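You operate a simulated robot arm through the tools that you are given. There is no shell and no other tool. Be economical: measure what you need, move in short steps, check, and stop when the job is done.

You are at the controls of a simulated robot arm. One attempt, no reset.

JOB
Put things in order on the end worktop. At the end: the blue glass stands where the yellow small bowl stood; the orange cup stands where the teal cloth stood; the teal cloth is on the black drip tray; the yellow small bowl from the end worktop stands where the orange cup stood; whatever was shut is shut again. Leave all else as you found it, and nothing knocked over.

Only the result counts: the job must be done as asked and must still hold three seconds after the hand-in. Knocking over, shifting, dropping, spilling or breaking anything else fails it. Flat cloth is picked up by pressing the open fingertips on it (5 to 10 N) and closing them slowly along it; thin cloth reads only 2 to 8 mm in the jaws.

ROBOT AND FRAMES
A 6-joint arm with a two-finger parallel gripper, fixed in place. Base frame: the origin is at the foot of the arm, x ahead of it, y to its left, z up; the work surface is at about z = 0.91. Units: m, degrees, N and s.
With the tool pointing down near the work surface it reaches from about 0.24 to 0.62 m from the base axis. Its first joint turns from -66.0 to 66.0 degrees. Payload 2.7 kg.
Tool frame: the origin (TCP) lies between the finger pads and is the grasp point; the fingertips stand 0.023 m ahead of it; z points along the fingers, y is the line along which they close. The gripper opens to 0.094 m. The fingers are 0.038 m wide and 0.01 m thick; the gripper's body (0.054 by 0.096 m) begins 0.039 m behind the TCP.
Orientation is that of the tool frame in the base frame, as [roll, pitch, yaw] about the fixed x, y, z axes, in that order (R = Rz(yaw) Ry(pitch) Rx(roll)). With the fingers straight down and closing along the base's y, the tool's x points along the base's -x, its y along +y and its z along -z.

CONTROLS
- The arm moves only by the tool nudge_tool. Its argument "motion" is a list of rows, each a list of 3 entries, a list of its own where there are three numbers: the shift along the tool's x, y, z in cm, then the turn, a rotation vector about the tool's x, y, z in degrees, then the closure, from 0 (fully open) to 1 (shut). In form: [[[tx, ty, tz], [ax, ay, az], grip], ...]. A call has 1 to 12 rows; each row shifts and turns the commanded pose from where the row before left it, along the tool's axes as they then stand. Each row takes 0.2 s and may step no farther than 0.05 m and 8.6 degrees from the row before; otherwise, or with a gripper value out of range, the whole call is refused. Where a pose cannot be reached the arm comes as near as it can. A force on the tool above 40 N (or 10 N above the force at the start of the call, whichever is more), or a blocked arm, ends the call early, and 0.2 s more pass. The fingers move at their own pace (about 0.045 m/s each) and stop on an object; they squeeze with about 40 N. The grip force told is the motor's: it shows also when the fingers shut on nothing. Time passes only in rows, and 0.2 s behind the last, so rows that do not move let the fingers close. It gives the time, the measured TCP pose, the force on the tool (base axes), the opening and the grip force at its end, in the units of the frame above (readings bear some noise), with the torque about the TCP (base axes, N m) and any sound that the robot's microphone picked up.
- Cameras (640 x 400 px; columns grow to the right, rows downward): "scene" is fixed at [0.0669, -0.4188, 1.4203]; the picture's right is [0.85, -0.52, 0.00], its down [-0.21, -0.35, -0.91] and it looks along [0.47, 0.78, -0.41] (base axes); focal length 320 px, centre (320, 200). "wrist" rides on the gripper at [0.087, 0.016, -0.074] in the tool frame; the picture's right is [-0.18, 0.98, 0.00], its down [-0.58, -0.11, -0.81] and it looks along [-0.79, -0.15, 0.59] (tool axes); focal length 243 px, centre (320, 200). There is no depth. A picture from a camera that has moved, and an enlarged one, comes with that camera's place and axes in the base frame and with its lens.
- snapshot(camera): a new picture of that camera. It takes no simulated time.
- zoom(camera, box): a new picture of the part [left, top, right, bottom] of that camera's present view, enlarged. It takes no simulated time.
- sign_off(): hands the job in; it is judged then, once.

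Go step by step. Nothing tells you positions but the pictures and the camera data: compare them with the known pose of the tool, close in by small moves and look again before you grip or let go. The budget is 120 turns and 84 pictures, counting those below and the enlarged ones. Unless the task says otherwise, let go and move clear before handing in, and close with one line.

The tools are called after "Call:" as a command line: name --argument value ..., lists and objects as JSON in quotes. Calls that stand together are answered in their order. nudge_tool: Moves the arm, as the interface text tells. Its arguments: {"type":"object","properties":{"motion":{"type":"array"}},"required":["motion"]} The other tools are called the same way: snapshot (camera) takes a picture; zoom (camera, box) takes an enlarged picture of a part of a camera's view; sign_off () hands the job in.

At the start:

```text
time: 0.0
tool_pos: [0.3386, 0.1548, 1.2623]
tool_rot: [-180.0, 0.0, -180.0]
wrist_force: [-0.2, -0.4, 0.1]
ft_torque: [-0.01, -0.03, 0.02]
width: 0.094
finger_force: 0.0
```

scene: 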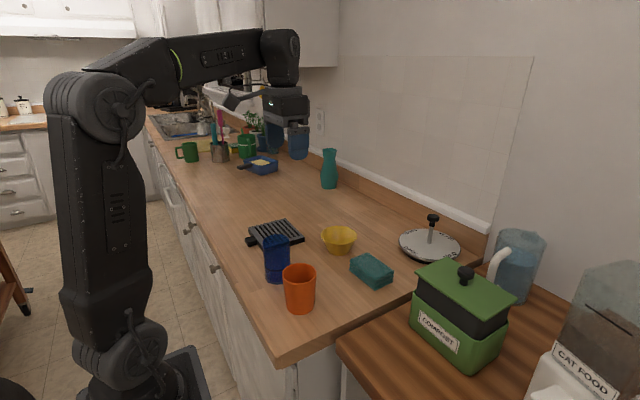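
wrist: 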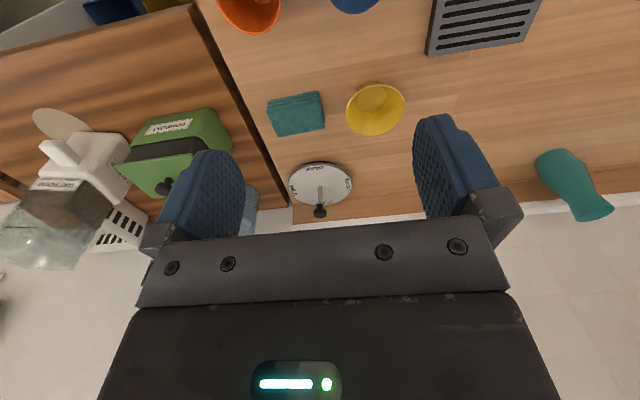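

I see the cloth, bowl, cup, glass and tray on the near end of the worktop. The order is cloth, then cup, bowl and glass. I'll enlarge the views first.

Call:
zoom --camera "scene" --box '[230, 200, 410, 320]'

Call:
zoom --camera "wrist" --box '[200, 0, 560, 225]'

```text
3.33 times, centred on (320, 260) of scene
camera zoom: at [0.0669, -0.4188, 1.4203], right [0.85, -0.52, 0.0], down [-0.21, -0.35, -0.91], along [0.47, 0.78, -0.41], focal length 1066 px, centre (320, 0)
```

zoom: 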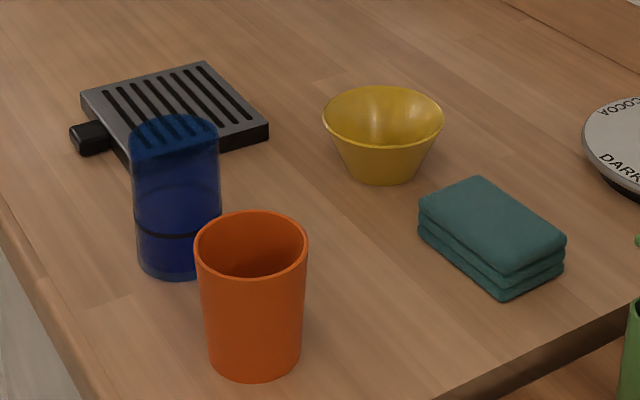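

```text
1.78 times, centred on (380, 112) of wrist
camera zoom: at [0.2518, 0.1703, 1.3358], right [0.18, 0.98, 0.0], down [0.58, -0.11, 0.81], along [0.79, -0.15, -0.59], focal length 431 px, centre (213, 356)
```

zoom: 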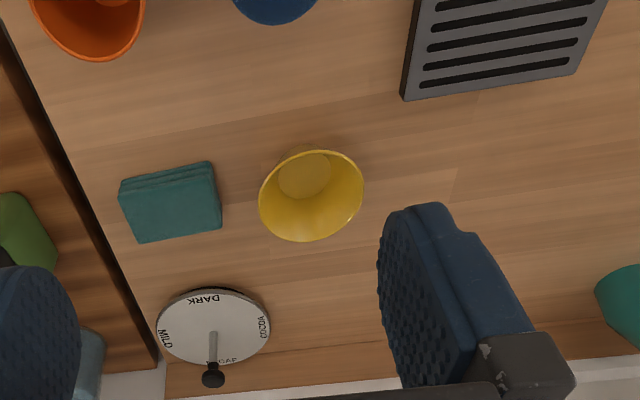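

Everything needed is in reach: cloth about (0.527, 0.092), cup (0.314, 0.076), bowl (0.517, 0.222), glass (0.312, 0.197), tray centre (0.39, 0.375). I'll turn the tool 90° so it closes across the cloth's short side.

Call:
nudge_tool --motion '[[[0, 0, 0], [0, 0, 8.2], 0], [[0, 0, 0], [0, 0, 8.2], 0], [[0, 0, 0], [0, 0, 8.2], 0], [[0, 0, 0], [0, 0, 8.2], 0], [[0, 0, 0], [0, 0, 8.2], 0], [[0, 0, 0], [0, 0, 8.2], 0], [[0, 0, 0], [0, 0, 8.2], 0], [[0, 0, 0], [0, 0, 8.2], 0], [[0, 0, 0], [0, 0, 8.2], 0], [[0, 0, 0], [0, 0, 8.2], 0], [[0, 0, 0], [0, 0, 8], 0]]'

Call:
nudge_tool --motion '[[[-1.6, 3.5, 0], [0, 0, 0], 0], [[-1.6, 3.8, 0], [0, 0, 0], 0], [[-1.6, 3.8, 0], [0, 0, 0], 0], [[-1.5, 3.8, 0], [0, 0, 0], 0], [[0, 3.9, 0], [0, 0, 0], 0], [[0, 0, 4], [0, 0, 0], 0], [[0, 0, 4], [0, 0, 0], 0], [[0, 0, 4], [0, 0, 0], 0], [[0, 0, 4], [0, 0, 0], 0], [[0, 0, 2], [0, 0, 0], 0], [[0, 0, 0], [0, 0, 0], 0]]'

Call:
snapshot --camera "scene"

Call:
snapshot --camera "wrist"

```text
time: 2.4
tool_pos: [0.3384, 0.1542, 1.2615]
tool_rot: [-180.0, 0.0, 89.8]
wrist_force: [0.6, 0.3, 0.1]
ft_torque: [-0.01, 0.0, -0.02]
width: 0.0942
finger_force: 0.1
```

```text
time: 4.8
tool_pos: [0.5149, 0.0876, 1.0705]
tool_rot: [-179.9, 0.1, 90.0]
wrist_force: [-0.3, 0.7, 0.2]
ft_torque: [0.0, 0.01, 0.01]
width: 0.0942
finger_force: 0.1
out of reach, approached as far as the arm can: row 5
```

```text
79 pictures are left
```

scene: 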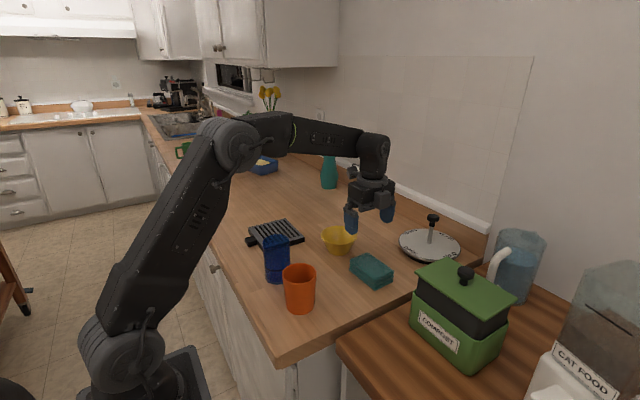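

```text
78 pictures are left
camera wrist: at [0.53, 0.1745, 1.144], right [0.98, -0.18, 0.0], down [-0.11, -0.58, 0.81], along [-0.15, -0.79, -0.59], focal length 243 px, centre (320, 200)
```

wrist: 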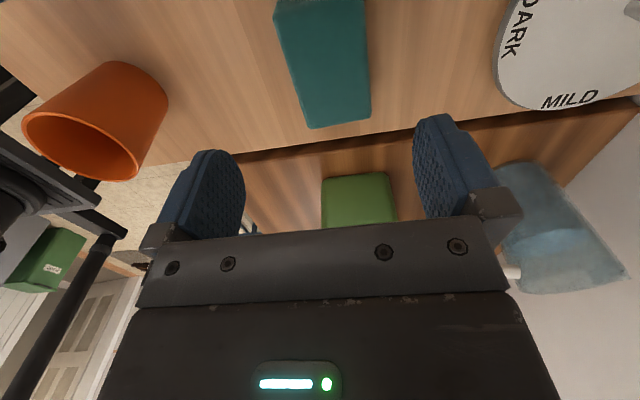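

The cloth measures about 0.06 x 0.10 x 0.033 m, centred near (0.519, 0.08) in both views. I'll go down over it in steps with the fingers open.

Call:
nudge_tool --motion '[[[-0.8, 0.4, 0], [0, 0, 0], 0], [[0, 0, 3], [0, 0, 0], 0], [[0, 0, 3], [0, 0, 0], 0], [[0, 0, 2.5], [0, 0, 0], 0], [[0, 0, 0], [0, 0, 0], 0]]'

Call:
snapshot --camera "wrist"

Call:
zoom --camera "scene" --box '[290, 180, 470, 300]'

```text
time: 6.0
tool_pos: [0.5177, 0.0814, 0.9848]
tool_rot: [179.9, 0.0, 89.9]
wrist_force: [0.4, -0.2, -0.8]
ft_torque: [0.04, 0.0, 0.0]
width: 0.0939
finger_force: 0.1
```

```text
77 pictures are left
camera wrist: at [0.5336, 0.1672, 1.0588], right [0.98, -0.18, 0.0], down [-0.11, -0.58, 0.81], along [-0.15, -0.79, -0.59], focal length 243 px, centre (320, 200)
```

wrist: 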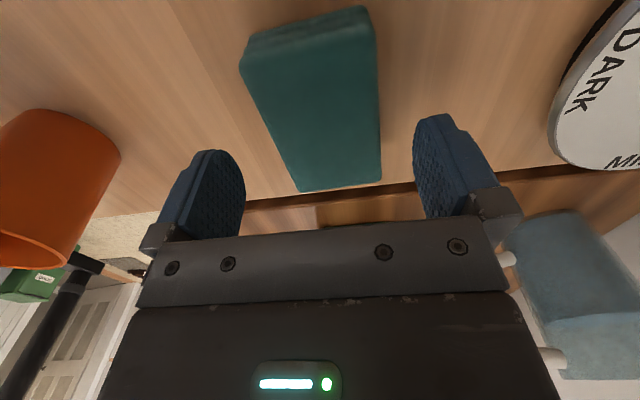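

```text
3.33 times, centred on (380, 240) of scene
camera zoom: at [0.0669, -0.4188, 1.4203], right [0.85, -0.52, 0.0], down [-0.21, -0.35, -0.91], along [0.47, 0.78, -0.41], focal length 1066 px, centre (120, 67)
```

zoom: 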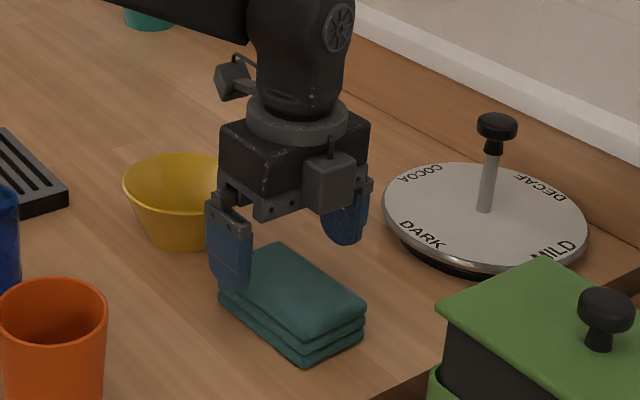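

The fingers straddle the cloth well. I'll go down to about 0.937 and close.

Call:
nudge_tool --motion '[[[-0.6, 0.25, 0], [0, 0, 0], 0], [[0, 0, 2.5], [0, 0, 0], 0], [[0, 0, 1.5], [0, 0, 0], 0], [[0, 0, 0.7], [0, 0, 0], 0], [[0, 0, 0], [0, 0, 0], 0]]'

Call:
nudge_tool --motion '[[[0, 0, 0], [0, 0, 0], 0.3], [[0, 0, 0], [0, 0, 0], 0.5], [[0, 0, 0], [0, 0, 0], 0.7], [[0, 0, 0], [0, 0, 0], 0.8], [[0, 0, 0], [0, 0, 0], 1], [[0, 0, 0], [0, 0, 0], 1]]'

Call:
snapshot --camera "wrist"

```text
time: 7.2
tool_pos: [0.5195, 0.0759, 0.9384]
tool_rot: [-179.9, 0.1, 90.1]
wrist_force: [-0.7, -0.6, -0.5]
ft_torque: [0.01, -0.02, 0.0]
width: 0.094
finger_force: 0.1
```

```text
time: 8.6
tool_pos: [0.5211, 0.0756, 0.9389]
tool_rot: [180.0, 0.0, 90.0]
wrist_force: [0.2, 0.4, -0.5]
ft_torque: [-0.02, 0.02, -0.02]
width: 0.0638
finger_force: 40.7
```

```text
75 pictures are left
camera wrist: at [0.5363, 0.1611, 1.0125], right [0.98, -0.18, 0.0], down [-0.11, -0.58, 0.81], along [-0.15, -0.79, -0.59], focal length 243 px, centre (320, 200)
```

wrist: 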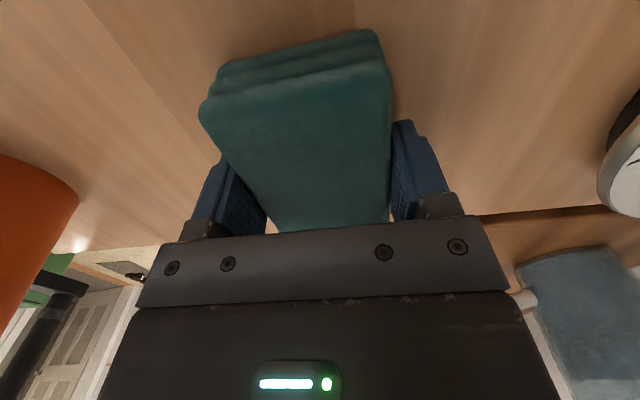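

The cloth is held (0.064 m, 40 N), with its old place at about (0.521, 0.075). I'll lift it and carry it over the tray.

Call:
nudge_tool --motion '[[[0, 0, -2], [0, 0, 0], 1], [[0, 0, -4], [0, 0, 0], 1], [[0, 0, -4], [0, 0, 0], 1], [[0, 0, -4], [0, 0, 0], 1], [[3.5, -1.6, 0], [0, 0, 0], 1], [[4, -1.75, 0], [0, 0, 0], 1], [[4, -1.75, 0], [0, 0, 0], 1], [[4, -1.75, 0], [0, 0, 0], 1], [[4, -1.75, 0], [0, 0, 0], 1], [[4, -1.75, 0], [0, 0, 0], 1], [[4, -1.75, 0], [0, 0, 0], 1], [[2.5, -1, 0], [0, 0, 0], 1]]'

Call:
snapshot --camera "wrist"

Call:
snapshot --camera "scene"

```text
time: 11.2
tool_pos: [0.3894, 0.3752, 1.0783]
tool_rot: [-179.9, 0.0, 90.1]
wrist_force: [-0.1, -0.4, 0.1]
ft_torque: [0.02, 0.02, -0.02]
width: 0.0634
finger_force: 39.6
```

```text
74 pictures are left
camera wrist: at [0.4047, 0.4615, 1.1514], right [0.98, -0.18, 0.0], down [-0.11, -0.58, 0.81], along [-0.15, -0.79, -0.59], focal length 243 px, centre (320, 200)
```

wrist: 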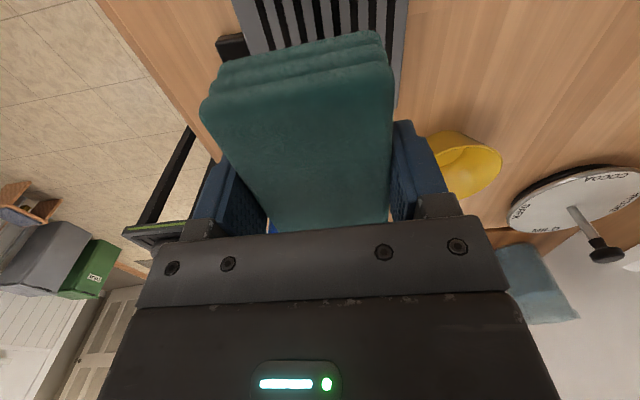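

```text
73 pictures are left
```

scene: 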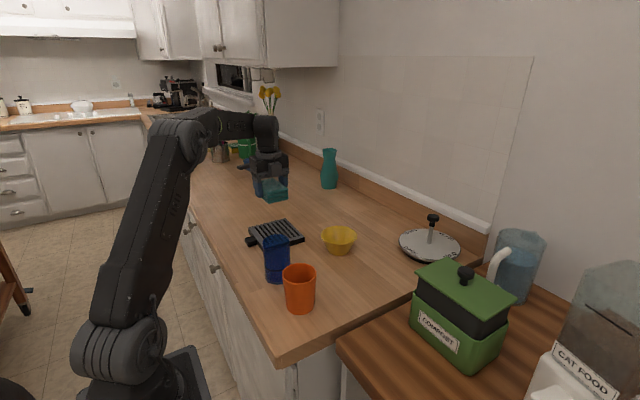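

The tray centre is about (0.394, 0.375), right under the cloth. I'll lower most of the way and look.

Call:
nudge_tool --motion '[[[0, 0.4, 3], [0, 0, 0], 1], [[0, 0, 3], [0, 0, 0], 1], [[0, 0, 2], [0, 0, 0], 1], [[0, 0, 1.5], [0, 0, 0], 1], [[0, 0, 0], [0, 0, 0], 1]]'

Call:
zoom --camera "scene" --box '[200, 140, 380, 260]'

Call:
snapshot --camera "wrist"

```text
time: 12.4
tool_pos: [0.3926, 0.3743, 0.9845]
tool_rot: [179.9, 0.0, 90.0]
wrist_force: [0.1, 0.0, -1.2]
ft_torque: [0.0, 0.04, -0.04]
width: 0.0632
finger_force: 40.1
```

```text
3.33 times, centred on (290, 200) of scene
camera zoom: at [0.0669, -0.4188, 1.4203], right [0.85, -0.52, 0.0], down [-0.21, -0.35, -0.91], along [0.47, 0.78, -0.41], focal length 1066 px, centre (420, 200)
```

zoom: 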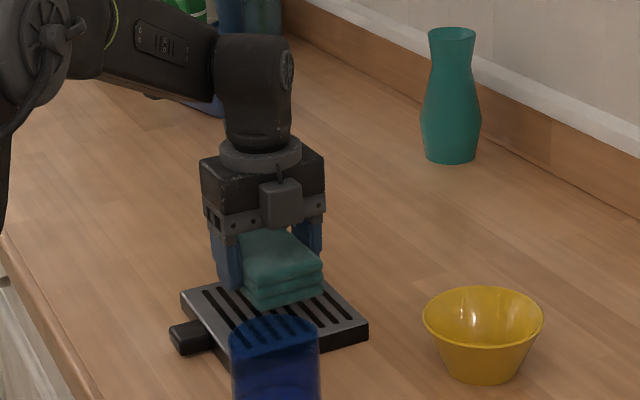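

```text
71 pictures are left
camera wrist: at [0.409, 0.461, 1.0576], right [0.98, -0.18, 0.0], down [-0.11, -0.58, 0.81], along [-0.15, -0.79, -0.59], focal length 243 px, centre (320, 200)
```

wrist: 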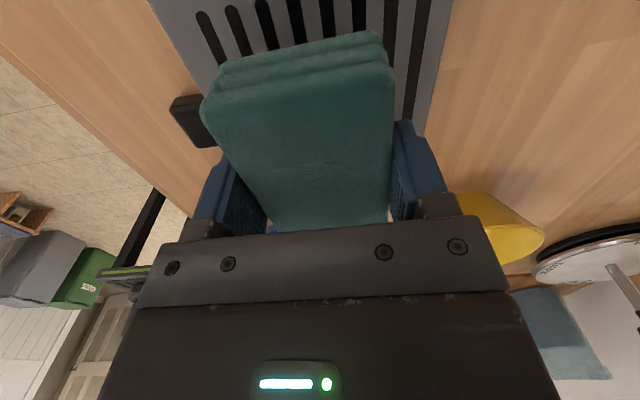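

The cloth is well over the tray. I'll creep down to contact.

Call:
nudge_tool --motion '[[[0, 0, 1], [0, 0, 0], 1], [[0, 0, 0.5], [0, 0, 0], 1], [[0, 0, 0.4], [0, 0, 0], 1], [[0, 0, 0], [0, 0, 0], 1]]'

Call:
zoom --camera "scene" --box '[230, 180, 350, 260]'

```text
time: 13.4
tool_pos: [0.3933, 0.3754, 0.9641]
tool_rot: [180.0, 0.0, 89.9]
wrist_force: [-0.6, 0.0, -0.7]
ft_torque: [-0.03, 0.0, 0.01]
width: 0.0631
finger_force: 40.0
```

```text
5.00 times, centred on (290, 220) of scene
camera zoom: at [0.0669, -0.4188, 1.4203], right [0.85, -0.52, 0.0], down [-0.21, -0.35, -0.91], along [0.47, 0.78, -0.41], focal length 1599 px, centre (470, 100)
```

zoom: 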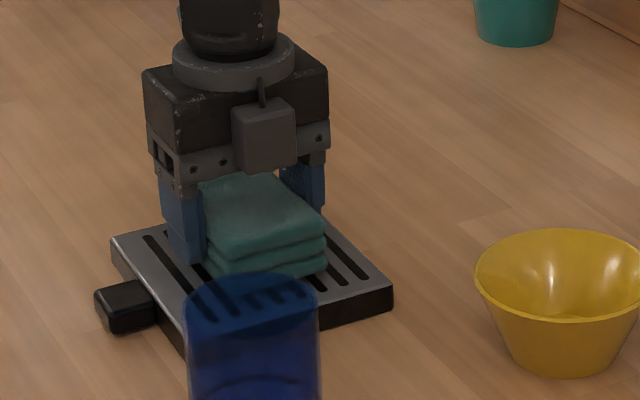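

Call:
nudge_tool --motion '[[[0, 0, 0.2], [0, 0, 0], 1], [[0, 0, 0.2], [0, 0, 0], 1], [[0, 0, 0], [0, 0, 0], 1]]'

```text
time: 14.2
tool_pos: [0.393, 0.3745, 0.9606]
tool_rot: [-180.0, 0.0, 90.0]
wrist_force: [0.4, 0.0, -0.4]
ft_torque: [0.01, -0.02, 0.03]
width: 0.0631
finger_force: 40.0
```

The cloth is almost down and there's no contact force yet. I'll keep creeping.

Call:
nudge_tool --motion '[[[0, 0, 0.2], [0, 0, 0], 1], [[0, 0, 0.2], [0, 0, 0], 1], [[0, 0, 0], [0, 0, 0], 1]]'

Call:
zoom --camera "scene" --box '[245, 200, 320, 250]'

```text
time: 15.0
tool_pos: [0.3938, 0.3744, 0.9586]
tool_rot: [179.8, 0.0, 90.1]
wrist_force: [-3.8, -2.5, 14.6]
ft_torque: [-0.36, 0.35, 0.03]
width: 0.0631
finger_force: 39.4
```

```text
8.00 times, centred on (282, 225) of scene
camera zoom: at [0.0666, -0.419, 1.4202], right [0.85, -0.52, 0.0], down [-0.21, -0.35, -0.91], along [0.47, 0.78, -0.41], focal length 2558 px, centre (620, 0)
```

zoom: 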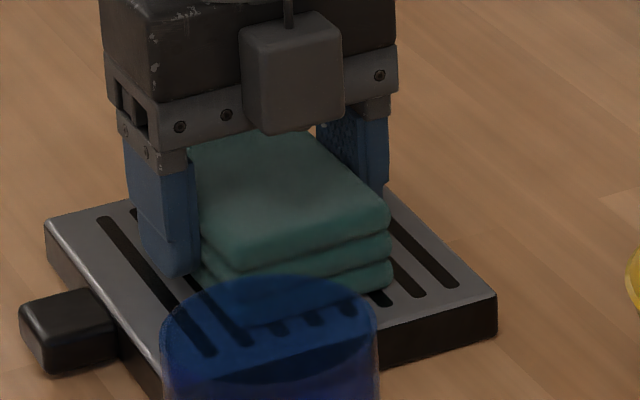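

It has made contact (14.6 N). I'll ease off slightly, open and lift away.

Call:
nudge_tool --motion '[[[0, 0, -0.1], [0, 0, 0], 1], [[0, 0, 0], [0, 0, 0], 0.3], [[0, 0, 0], [0, 0, 0], 0.1], [[0, 0, 0], [0, 0, 0], 0], [[0, 0, 0], [0, 0, 0], 0], [[0, 0, -2], [0, 0, 0], 0], [[0, 0, -3], [0, 0, 0], 0], [[0, 0, -4], [0, 0, 0], 0], [[0, 0, -4], [0, 0, 0], 0], [[0, 0, -4], [0, 0, 0], 0], [[0, 0, 0], [0, 0, 0], 0]]'

Call:
snapshot --camera "scene"

Call:
snapshot --camera "wrist"

```text
time: 17.4
tool_pos: [0.393, 0.3737, 1.1287]
tool_rot: [179.9, 0.0, 90.1]
wrist_force: [-0.5, -0.6, 0.1]
ft_torque: [0.01, 0.01, 0.03]
width: 0.0942
finger_force: 0.0
```

```text
68 pictures are left
```

scene: 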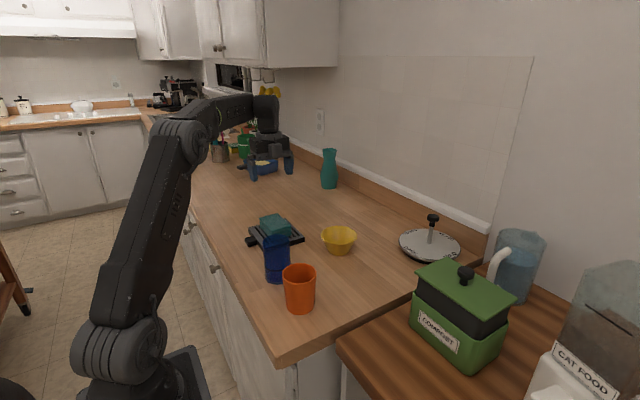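

```text
67 pictures are left
camera wrist: at [0.4088, 0.4603, 1.2028], right [0.98, -0.18, 0.0], down [-0.11, -0.58, 0.81], along [-0.15, -0.79, -0.59], focal length 243 px, centre (320, 200)
```

wrist: 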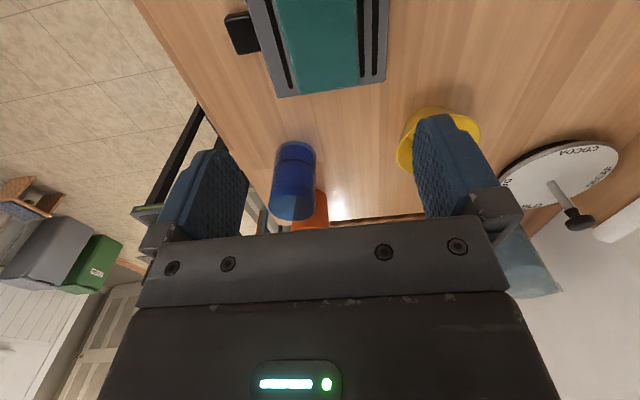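

The cloth rests on the tray. Next is the cup, so I'll turn back to the default yaw and hover above it.

Call:
nudge_tool --motion '[[[0, 0, 0], [0, 0, -8.2], 0], [[0, 0, 0], [0, 0, -8.2], 0], [[0, 0, 0], [0, 0, -8.2], 0], [[0, 0, 0], [0, 0, -8.2], 0], [[0, 0, 0], [0, 0, -8.2], 0], [[0, 0, 0], [0, 0, -8.2], 0], [[0, 0, 0], [0, 0, -8.2], 0], [[0, 0, 0], [0, 0, -8.2], 0], [[0, 0, 0], [0, 0, -8.2], 0], [[0, 0, 0], [0, 0, -8.2], 0], [[0, 0, 0], [0, 0, -8], 0]]'

Call:
nudge_tool --motion '[[[1, -3.7, 0], [0, 0, 0], 0], [[1, -3.7, 0], [0, 0, 0], 0], [[1, -3.7, 0], [0, 0, 0], 0], [[1, -3.7, 0], [0, 0, 0], 0], [[1, -3.7, 0], [0, 0, 0], 0], [[1, -3.7, 0], [0, 0, 0], 0], [[1, -3.7, 0], [0, 0, 0], 0], [[0.9, -3.7, 0], [0, 0, 0], 0], [[0, 0, 2], [0, 0, 0], 0], [[0, 0, 2], [0, 0, 0], 0], [[0, 0, 0], [0, 0, 0], 0]]'

Call:
snapshot --camera "wrist"

Call:
zoom --camera "scene" --box '[200, 160, 380, 320]'

```text
time: 19.8
tool_pos: [0.3944, 0.3736, 1.1269]
tool_rot: [179.9, 0.1, -179.8]
wrist_force: [0.4, -0.5, 0.3]
ft_torque: [-0.01, 0.01, 0.02]
width: 0.0939
finger_force: 0.0
```

```text
time: 22.2
tool_pos: [0.3141, 0.0788, 1.088]
tool_rot: [-180.0, 0.1, 180.0]
wrist_force: [-0.4, 0.1, 0.0]
ft_torque: [0.02, -0.01, -0.01]
width: 0.0939
finger_force: 0.1
```

```text
66 pictures are left
camera wrist: at [0.2277, 0.0945, 1.1608], right [0.18, 0.98, 0.0], down [0.58, -0.11, 0.81], along [0.79, -0.15, -0.59], focal length 243 px, centre (320, 200)
```

wrist: 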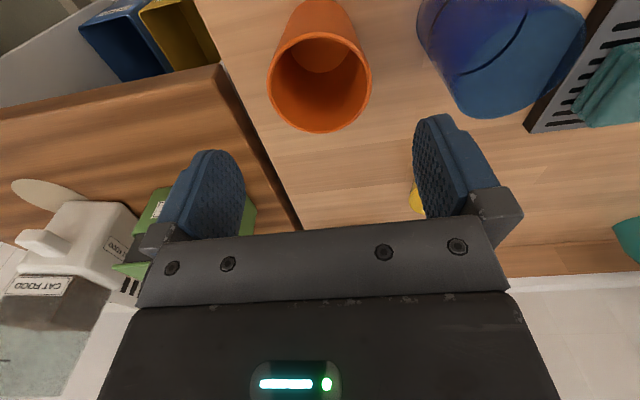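

```text
2.50 times, centred on (290, 240) of scene
camera zoom: at [0.0669, -0.4188, 1.4203], right [0.85, -0.52, 0.0], down [-0.21, -0.35, -0.91], along [0.47, 0.78, -0.41], focal length 800 px, centre (395, 100)
```

zoom: 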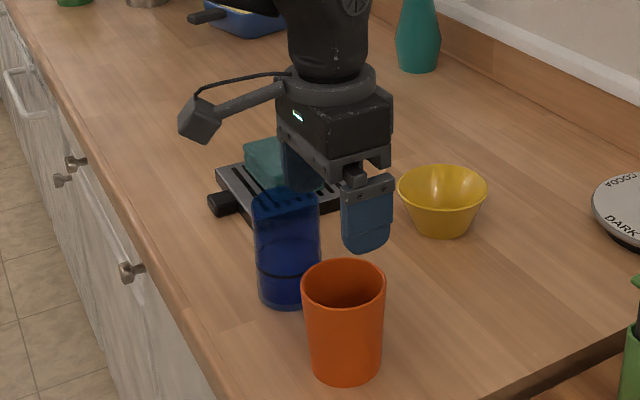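

The cup's rim centre is about (0.312, 0.078), under the tool. I'll go down and close.

Call:
nudge_tool --motion '[[[0.2, 0, 3], [0, 0, 0], 0], [[0, 0, 3], [0, 0, 0], 0], [[0, 0, 2.5], [0, 0, 0], 0], [[0, 0, 1.5], [0, 0, 0], 0], [[0, 0, 1], [0, 0, 0], 0], [[0, 0, 0], [0, 0, 0], 0]]'

Call:
snapshot --camera "wrist"

Call:
zoom --camera "scene" --box '[220, 200, 370, 320]'

```text
time: 23.6
tool_pos: [0.3125, 0.0786, 0.9765]
tool_rot: [-180.0, 0.0, -180.0]
wrist_force: [-0.3, 1.2, 0.4]
ft_torque: [-0.01, 0.01, 0.0]
width: 0.0937
finger_force: 0.1
```

```text
64 pictures are left
camera wrist: at [0.226, 0.0944, 1.0507], right [0.18, 0.98, 0.0], down [0.58, -0.11, 0.81], along [0.79, -0.15, -0.59], focal length 243 px, centre (320, 200)
```

wrist: 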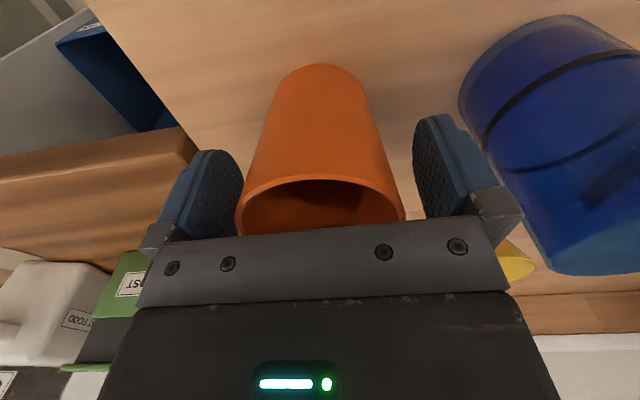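

```text
3.33 times, centred on (295, 260) of scene
camera zoom: at [0.0669, -0.4188, 1.4203], right [0.85, -0.52, 0.0], down [-0.21, -0.35, -0.91], along [0.47, 0.78, -0.41], focal length 1066 px, centre (403, 0)
```

zoom: 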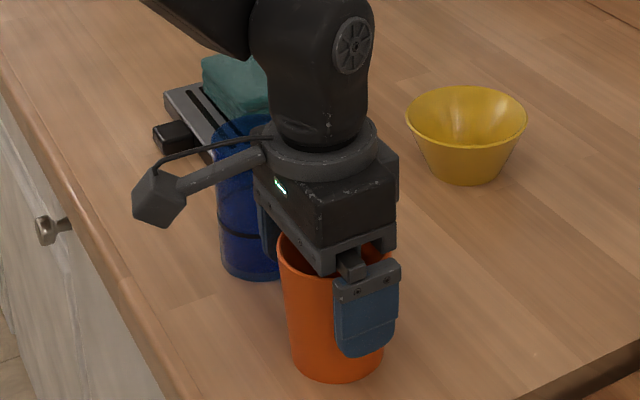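

Call:
nudge_tool --motion '[[[0, 0, 0], [0, 0, 0], 0.1], [[0, 0, 0], [0, 0, 0], 0.2], [[0, 0, 0], [0, 0, 0], 0.3], [[0, 0, 0], [0, 0, 0], 0.4], [[0, 0, 0], [0, 0, 0], 0.6], [[0, 0, 0], [0, 0, 0], 0.8], [[0, 0, 0], [0, 0, 0], 1], [[0, 0, 0], [0, 0, 0], 1]]'

Call:
snapshot --camera "wrist"

```text
time: 25.4
tool_pos: [0.3134, 0.0773, 0.9772]
tool_rot: [179.9, -0.1, 179.9]
wrist_force: [0.6, 1.3, -0.4]
ft_torque: [0.03, -0.02, 0.0]
width: 0.0705
finger_force: 39.7
```

```text
62 pictures are left
camera wrist: at [0.2261, 0.0944, 1.051], right [0.18, 0.98, 0.0], down [0.58, -0.11, 0.81], along [0.79, -0.15, -0.59], focal length 243 px, centre (320, 200)
```

wrist: 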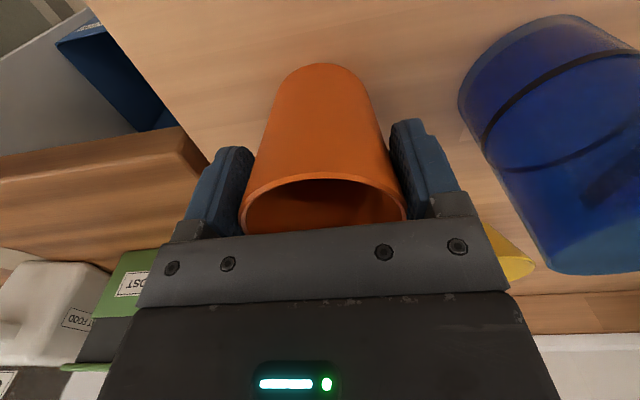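

The cup is held at 0.0705 m, with its old place at (0.313, 0.078). I'll lift it and carry it to the cloth's old place.

Call:
nudge_tool --motion '[[[0, 0, -1.5], [0, 0, 0], 1], [[0, 0, -3], [0, 0, 0], 1], [[0, 0, -3.5], [0, 0, 0], 1], [[-3, 0, 0], [0, 0, 0], 1], [[-4, 0, 0], [0, 0, 0], 1], [[-4, -0.2, 0], [0, 0, 0], 1], [[-4, 0, 0], [0, 0, 0], 1], [[-3.8, 0, 0], [0, 0, 0], 1], [[-2, 0, 0], [0, 0, 0], 1], [[0, 0, 2.5], [0, 0, 0], 1], [[0, 0, 2.5], [0, 0, 0], 1], [[0, 0, 0], [0, 0, 0], 1]]'

Call:
snapshot --camera "scene"

Call:
snapshot --camera "wrist"

```text
time: 28.0
tool_pos: [0.5214, 0.0769, 1.0092]
tool_rot: [-180.0, 0.1, -180.0]
wrist_force: [0.0, 0.1, -1.2]
ft_torque: [0.0, -0.01, -0.01]
width: 0.0708
finger_force: 39.8
```

```text
61 pictures are left
```

scene: 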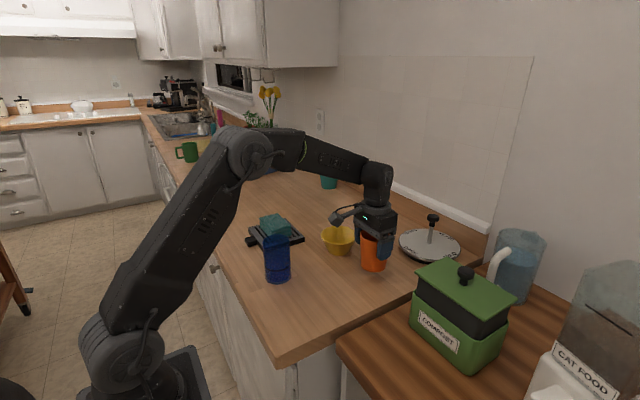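

```text
60 pictures are left
camera wrist: at [0.4338, 0.0931, 1.0818], right [0.18, 0.98, 0.0], down [0.58, -0.11, 0.81], along [0.79, -0.15, -0.59], focal length 243 px, centre (320, 200)
```

wrist: 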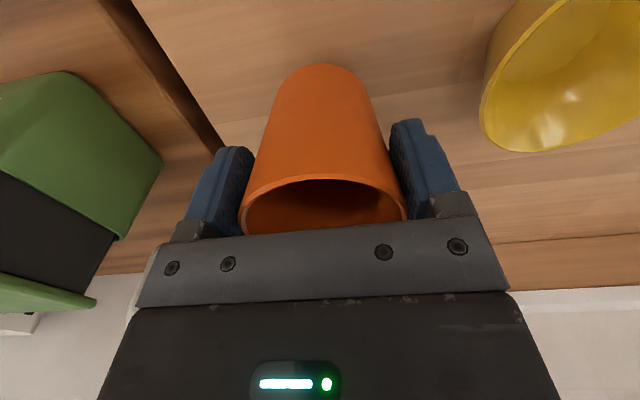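

Over the target. I'll lower to the pick height of 0.977.

Call:
nudge_tool --motion '[[[0, -0.15, 1.5], [0, 0, 0], 1], [[0, 0, 1], [0, 0, 0], 1], [[0, 0, 0.5], [0, 0, 0], 1], [[0, 0, 0.2], [0, 0, 0], 1], [[0, 0, 0], [0, 0, 0], 1]]'

```text
time: 29.2
tool_pos: [0.5212, 0.0751, 0.9771]
tool_rot: [180.0, 0.0, 180.0]
wrist_force: [-2.7, 1.2, 8.1]
ft_torque: [0.21, 0.2, 0.05]
width: 0.0706
finger_force: 40.2
```

It has touched down (8 N). I'll release gently and rise.

Call:
nudge_tool --motion '[[[0, 0, 0], [0, 0, 0], 0.22], [[0, 0, 0], [0, 0, 0], 0.1], [[0, 0, 0], [0, 0, 0], 0], [[0, 0, 0], [0, 0, 0], 0], [[0, 0, -2], [0, 0, 0], 0], [[0, 0, -3], [0, 0, 0], 0], [[0, 0, -4], [0, 0, 0], 0], [[0, 0, -4], [0, 0, 0], 0], [[2, 2, 0], [0, 0, 0], 0], [[3, 3, 0], [0, 0, 0], 0], [[3, 3, 0], [0, 0, 0], 0], [[0, 0, 0], [0, 0, 0], 0]]'

Call:
snapshot --camera "scene"

Call:
snapshot --camera "wrist"

```text
time: 31.8
tool_pos: [0.4398, 0.1548, 1.1062]
tool_rot: [-180.0, 0.1, 180.0]
wrist_force: [0.4, 0.4, 0.8]
ft_torque: [0.0, 0.0, 0.01]
width: 0.094
finger_force: 0.1
```

```text
59 pictures are left
```

scene: 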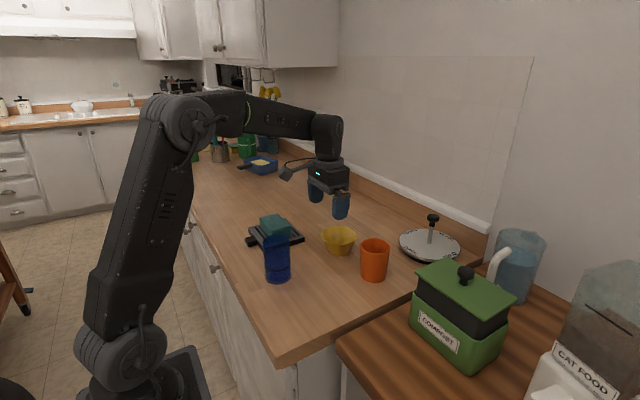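

```text
58 pictures are left
camera wrist: at [0.3533, 0.1713, 1.18], right [0.18, 0.98, 0.0], down [0.58, -0.11, 0.81], along [0.79, -0.15, -0.59], focal length 243 px, centre (320, 200)
```

wrist: 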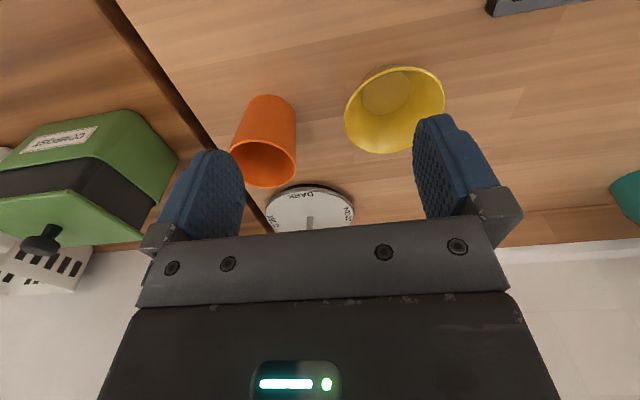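

The cup stands at the cloth's place. The bowl's rim (about 0.102 m) is wider than the jaws open, so I'll pinch its sloping wall from the base side with the tool tilted 22°. Centre is near (0.515, 0.220).

Call:
nudge_tool --motion '[[[0, 0, 0], [0, 0, 8.2], 0], [[0, 0, 0], [0, 0, 8.2], 0], [[0, 0, 0], [0, 0, 8.2], 0], [[0, 0, 0], [0, 0, 8.2], 0], [[0, 0, 0], [0, 0, 8.2], 0.1], [[0, 0, 0], [0, 0, 8.2], 0.2], [[0, 0, 0], [0, 0, 8.2], 0.3], [[0, 0, 0], [0, 0, 8.2], 0.4], [[0, 0, 0], [0, 0, 8.2], 0.5], [[0, 0, 0], [0, 0, 8.2], 0.5], [[0, 0, 0], [0, 0, 8], 0.5]]'

Call:
nudge_tool --motion '[[[3.2, 0, 2], [0, 0, 0], 0.5], [[3.3, 0, 2], [0, 0, 0], 0.5], [[0, 0, 2.4], [0, 0, 0], 0.5], [[0, 0, 0], [-7.4, 0, 0], 0.5], [[0, 0, 0], [-7.3, 0, 0], 0.5], [[0, 0, 0], [-7.3, 0, 0], 0.5], [[0, 0, 0], [0, 0, 0], 0.5]]'

Call:
snapshot --camera "wrist"

Call:
zoom --camera "scene" --box '[260, 160, 410, 260]'

```text
time: 34.2
tool_pos: [0.4409, 0.1544, 1.1055]
tool_rot: [179.9, 0.0, 89.7]
wrist_force: [0.4, 0.1, -0.3]
ft_torque: [-0.02, 0.0, -0.02]
width: 0.047
finger_force: 0.1
```

```text
time: 35.8
tool_pos: [0.4408, 0.2189, 1.0411]
tool_rot: [157.9, 0.0, 90.0]
wrist_force: [-0.3, 0.2, 0.1]
ft_torque: [-0.01, 0.01, -0.02]
width: 0.0472
finger_force: 0.0
```

```text
57 pictures are left
camera wrist: at [0.4271, 0.3063, 1.1162], right [0.91, -0.18, 0.37], down [-0.4, -0.58, 0.71], along [0.09, -0.79, -0.6], focal length 243 px, centre (320, 200)
```

wrist: 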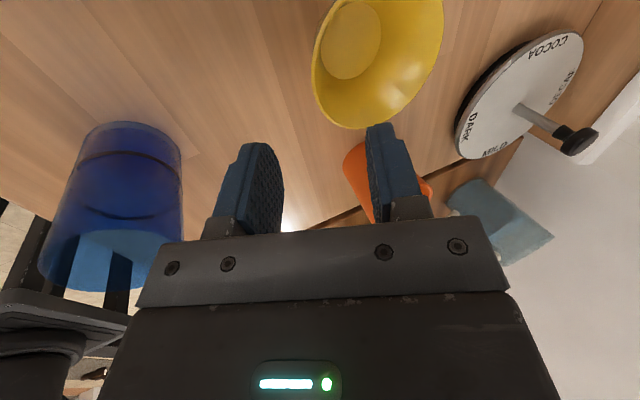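

```text
4.00 times, centred on (335, 210) of scene
camera zoom: at [0.0669, -0.4188, 1.4203], right [0.85, -0.52, 0.0], down [-0.21, -0.35, -0.91], along [0.47, 0.78, -0.41], focal length 1279 px, centre (260, 160)
```

zoom: 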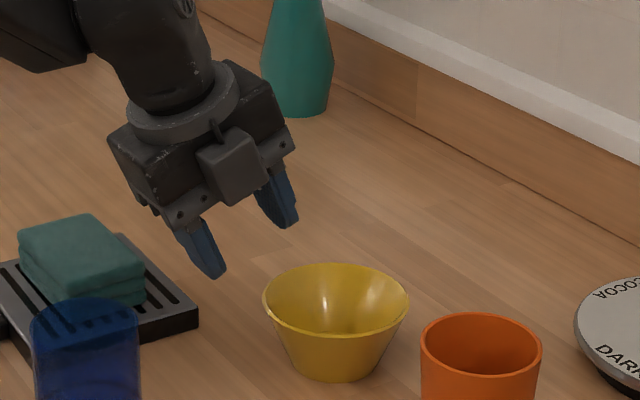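

The tool is tilted along the wall slope. I'll move along the finger axis most of the way and check the alignment on the rim.

Call:
nudge_tool --motion '[[[0.1, -0.9, 1.5], [0, 0, 0], 0.5], [[0, 0, 2], [0, 0, 0], 0.5], [[0, 0, 1.5], [0, 0, 0], 0.5], [[0, 0, 0], [0, 0, 0], 0.5]]'

Call:
snapshot --camera "wrist"

Call:
zoom --camera "scene" --box '[260, 180, 410, 280]'

```text
time: 36.8
tool_pos: [0.4509, 0.2202, 0.9917]
tool_rot: [158.1, 0.0, 90.0]
wrist_force: [-0.1, 0.2, 0.7]
ft_torque: [0.0, 0.02, -0.04]
width: 0.0472
finger_force: 0.0
```

```text
55 pictures are left
camera wrist: at [0.4375, 0.3075, 1.0656], right [0.91, -0.18, 0.37], down [-0.4, -0.58, 0.71], along [0.08, -0.79, -0.6], focal length 243 px, centre (320, 200)
```

wrist: 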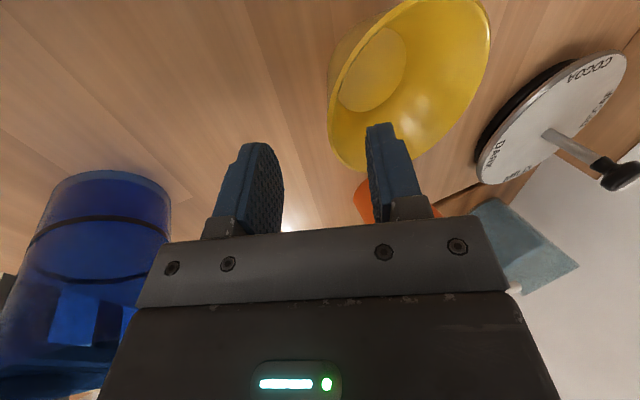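

```text
4.00 times, centred on (335, 230) of scene
camera zoom: at [0.0669, -0.4188, 1.4203], right [0.85, -0.52, 0.0], down [-0.21, -0.35, -0.91], along [0.47, 0.78, -0.41], focal length 1279 px, centre (260, 80)
```

zoom: 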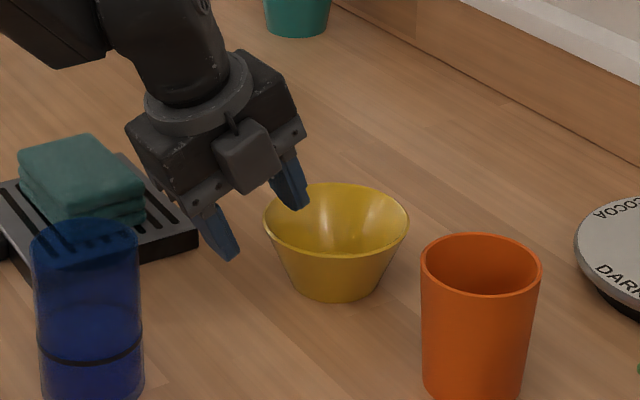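

The inner finger is above the bowl's inside and the outer one clear outside. I'll go down the rest of the way.

Call:
nudge_tool --motion '[[[0, 0, 1.5], [0, 0, 0], 0.5], [[0, 0, 1.2], [0, 0, 0], 0.5], [[0, 0, 0.9], [0, 0, 0], 0.5], [[0, 0, 0], [0, 0, 0], 0.5]]'

Call:
snapshot --camera "wrist"

Call:
zoom --camera "scene" --box '[290, 200, 380, 260]'

```text
time: 37.8
tool_pos: [0.4656, 0.2217, 0.9593]
tool_rot: [157.9, 0.0, 90.0]
wrist_force: [0.2, 0.5, 0.1]
ft_torque: [-0.02, -0.05, 0.02]
width: 0.0471
finger_force: 0.0
```

```text
53 pictures are left
camera wrist: at [0.4514, 0.3074, 1.0328], right [0.91, -0.18, 0.37], down [-0.4, -0.58, 0.71], along [0.08, -0.79, -0.6], focal length 243 px, centre (320, 200)
```

wrist: 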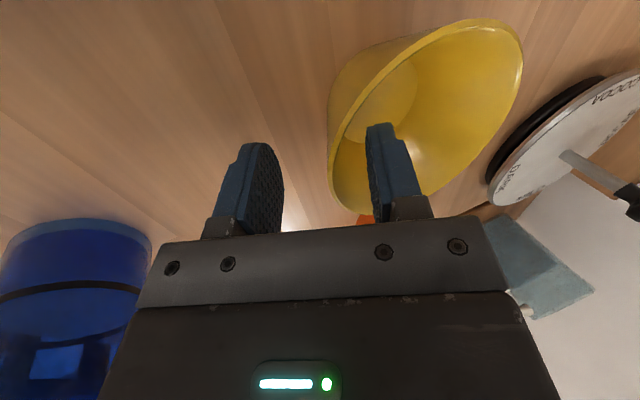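

```text
6.67 times, centred on (335, 230) of scene
camera zoom: at [0.0669, -0.4188, 1.4203], right [0.85, -0.52, 0.0], down [-0.21, -0.35, -0.91], along [0.47, 0.78, -0.41], focal length 2132 px, centre (220, 0)
```

zoom: 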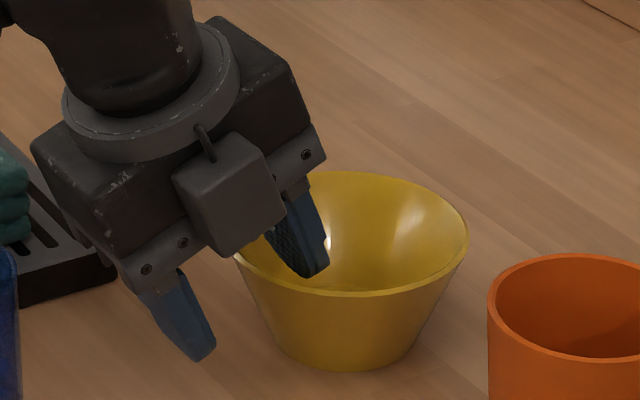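

The wall is between the fingers, slightly nearer the inner one. I'll shift 3 mm and close slowly.

Call:
nudge_tool --motion '[[[0, 0.3, 0.1], [0, 0, 0], 0.5], [[0, 0, 0], [0, 0, 0], 0.6], [[0, 0, 0], [0, 0, 0], 0.7], [[0, 0, 0], [0, 0, 0], 0.78], [[0, 0, 0], [0, 0, 0], 0.86], [[0, 0, 0], [0, 0, 0], 0.92], [[0, 0, 0], [0, 0, 0], 1], [[0, 0, 0], [0, 0, 0], 1]]'

Call:
snapshot --camera "wrist"

Call:
zoom --camera "scene" --box '[290, 200, 380, 260]'

```text
time: 39.6
tool_pos: [0.4681, 0.2206, 0.9576]
tool_rot: [157.9, -0.1, 90.0]
wrist_force: [0.6, -1.2, 0.9]
ft_torque: [-0.1, -0.08, 0.03]
width: 0.0066
finger_force: 39.7
```

```text
51 pictures are left
camera wrist: at [0.4543, 0.3073, 1.033], right [0.91, -0.18, 0.37], down [-0.4, -0.58, 0.71], along [0.08, -0.79, -0.6], focal length 243 px, centre (320, 200)
```

wrist: 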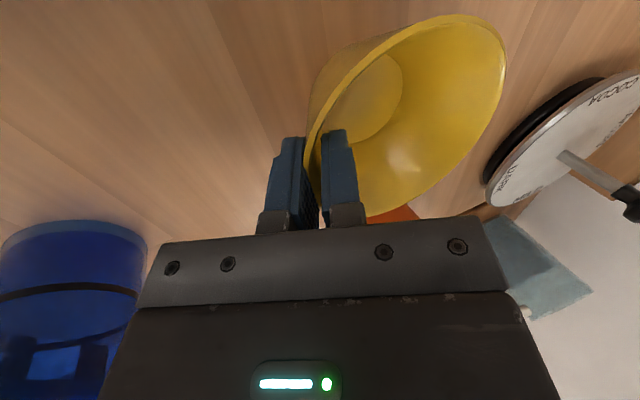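

```text
6.67 times, centred on (335, 230) of scene
camera zoom: at [0.0669, -0.4188, 1.4203], right [0.85, -0.52, 0.0], down [-0.21, -0.35, -0.91], along [0.47, 0.78, -0.41], focal length 2132 px, centre (220, 0)
```

zoom: 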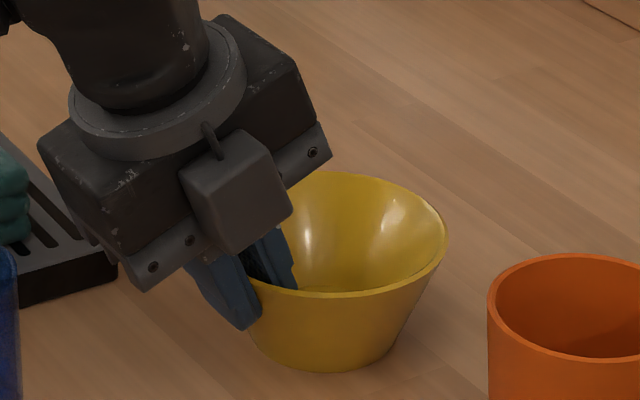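

The bowl's wall is held (the bowl slid about 1 cm toward the hand). I'll lift straight up and check it.

Call:
nudge_tool --motion '[[[0, 0.38, -0.93], [0, 0, 0], 1], [[0, 0.94, -2.32], [0, 0, 0], 1], [[0, 0.94, -2.32], [0, 0, 0], 1], [[0, 1.3, -3.25], [0, 0, 0], 1], [[0, 1.3, -3.25], [0, 0, 0], 1], [[0, 0, 0], [0, 0, 0], 1]]'

Call:
snapshot --camera "wrist"

Call:
zoom --camera "scene" --box '[240, 140, 420, 260]'

```text
time: 41.0
tool_pos: [0.4667, 0.2203, 1.0887]
tool_rot: [158.0, 0.1, 90.0]
wrist_force: [-0.2, 0.3, -1.4]
ft_torque: [-0.03, 0.1, 0.0]
width: 0.0064
finger_force: 40.1
```

```text
49 pictures are left
camera wrist: at [0.4538, 0.307, 1.1627], right [0.91, -0.18, 0.37], down [-0.4, -0.58, 0.71], along [0.08, -0.79, -0.6], focal length 243 px, centre (320, 200)
```

wrist: 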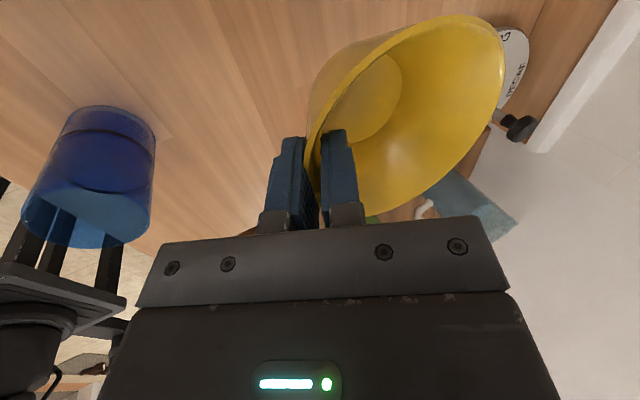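

```text
3.33 times, centred on (330, 200) of scene
camera zoom: at [0.0669, -0.4188, 1.4203], right [0.85, -0.52, 0.0], down [-0.21, -0.35, -0.91], along [0.47, 0.78, -0.41], focal length 1066 px, centre (287, 200)
```

zoom: 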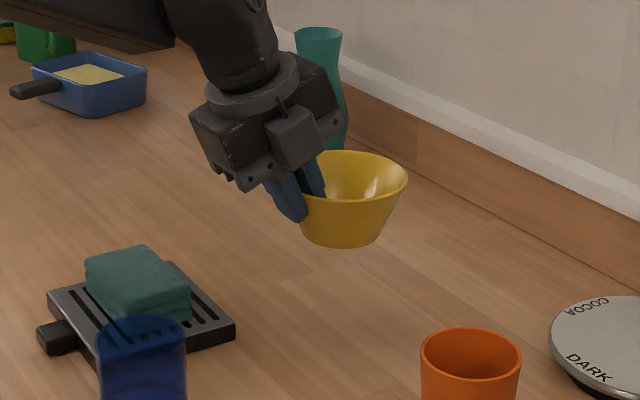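

The bowl hangs level. I'll yaw it 90° about the vertical, so the hand ends up on its -y side, and carry it high to the cup's old place.

Call:
nudge_tool --motion '[[[0, 1.12, -2.78], [0, 0, 0], 1], [[0, 0, 0], [0, 3.07, -7.58], 1], [[0, 0, 0], [0, 3.07, -7.58], 1], [[0, 0, 0], [0, 3.07, -7.58], 1], [[0, 0, 0], [0, 3.07, -7.58], 1], [[0, 0, 0], [0, 3.07, -7.58], 1], [[0, 0, 0], [0, 3.07, -7.58], 1], [[0, 0, 0], [0, 3.07, -7.58], 1], [[0, 0, 0], [0, 3.07, -7.58], 1], [[0, 0, 0], [0, 3.07, -7.58], 1], [[0, 0, 0], [0, 3.07, -7.58], 1], [[0, 0, 0], [0, 3.07, -7.58], 1]]'

Call:
nudge_tool --motion '[[[2.2, -2.54, -1.03], [0, 0, 0], 1], [[2.2, -2.54, -1.03], [0, 0, 0], 1], [[2.2, -2.54, -1.03], [0, 0, 0], 1], [[2.2, -2.54, -1.03], [0, 0, 0], 1], [[2.2, -2.54, -1.03], [0, 0, 0], 1], [[2.2, -2.54, -1.03], [0, 0, 0], 1], [[2.2, -2.54, -1.03], [0, 0, 0], 1], [[0, 0, 0], [0, 0, 0], 1]]'

Call:
snapshot --camera "scene"

Call:
snapshot --camera "wrist"

```text
time: 43.6
tool_pos: [0.4682, 0.2213, 1.1188]
tool_rot: [157.9, 0.0, -179.9]
wrist_force: [0.5, -0.2, -1.4]
ft_torque: [-0.1, -0.01, -0.01]
width: 0.0059
finger_force: 40.2
```

```text
time: 45.4
tool_pos: [0.3124, 0.0295, 1.119]
tool_rot: [157.9, 0.0, -180.0]
wrist_force: [0.8, -0.2, -1.8]
ft_torque: [-0.06, -0.01, -0.03]
width: 0.0061
finger_force: 39.8
```

```text
47 pictures are left
```

scene: 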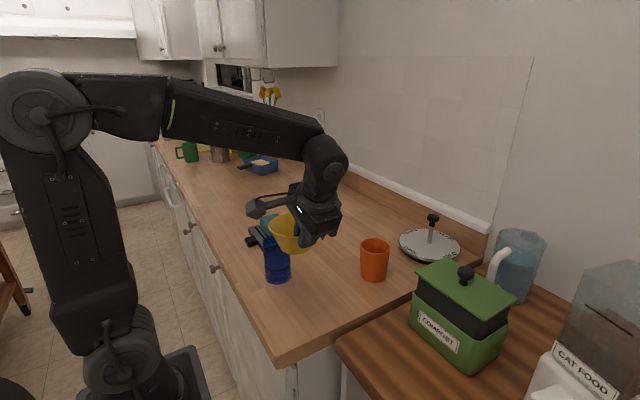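

```text
46 pictures are left
camera wrist: at [0.2261, 0.0164, 1.1934], right [0.18, 0.91, 0.37], down [0.58, -0.4, 0.71], along [0.79, 0.08, -0.6], focal length 243 px, centre (320, 200)
```

wrist: 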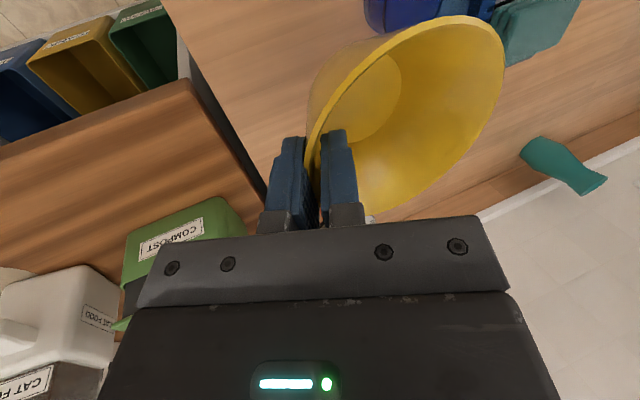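

It's in position over the cup's old place. I'll descend 13 cm and look.

Call:
nudge_tool --motion '[[[0, -1.31, 3.25], [0, 0, 0], 1], [[0, -1.31, 3.25], [0, 0, 0], 1], [[0, -1.31, 3.25], [0, 0, 0], 1], [[0, -0.94, 2.32], [0, 0, 0], 1], [[0, 0, 0], [0, 0, 0], 1]]'

Call:
zoom --camera "scene" --box '[220, 200, 400, 320]'

Call:
snapshot --camera "wrist"

```text
time: 46.6
tool_pos: [0.3147, 0.0282, 0.9874]
tool_rot: [158.0, 0.0, 180.0]
wrist_force: [0.1, -0.3, -2.0]
ft_torque: [-0.09, -0.02, 0.03]
width: 0.006
finger_force: 39.3
```

```text
3.33 times, centred on (310, 260) of scene
camera zoom: at [0.0669, -0.4188, 1.4203], right [0.85, -0.52, 0.0], down [-0.21, -0.35, -0.91], along [0.47, 0.78, -0.41], focal length 1066 px, centre (353, 0)
```

zoom: 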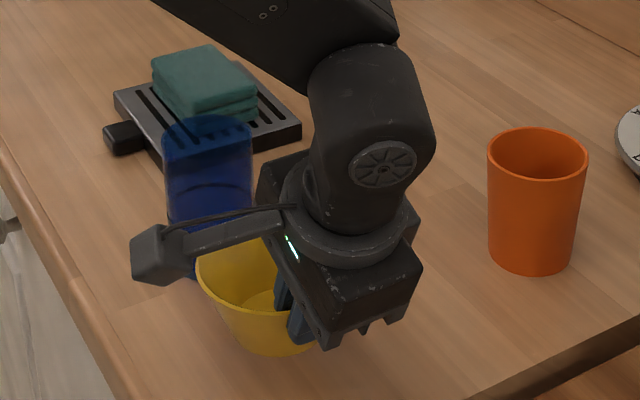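

```text
44 pictures are left
camera wrist: at [0.2267, 0.0162, 1.0627], right [0.18, 0.91, 0.37], down [0.58, -0.4, 0.71], along [0.79, 0.08, -0.6], focal length 243 px, centre (320, 200)
```

wrist: 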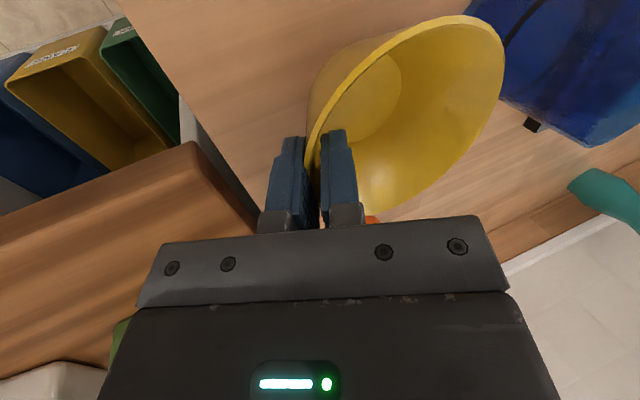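

Call:
nudge_tool --motion '[[[0, -0.56, 1.39], [0, 0, 0], 1], [[0, -0.3, 0.74], [0, 0, 0], 1], [[0, -0.11, 0.28], [0, 0, 0], 1], [[0, -0.08, 0.19], [0, 0, 0], 1], [[0, 0, 0], [0, 0, 0], 1]]'

```text
time: 47.8
tool_pos: [0.3131, 0.0297, 0.9604]
tool_rot: [157.9, 0.0, 179.9]
wrist_force: [0.8, -0.5, -0.7]
ft_torque: [-0.03, 0.02, -0.02]
width: 0.0059
finger_force: 40.3
```

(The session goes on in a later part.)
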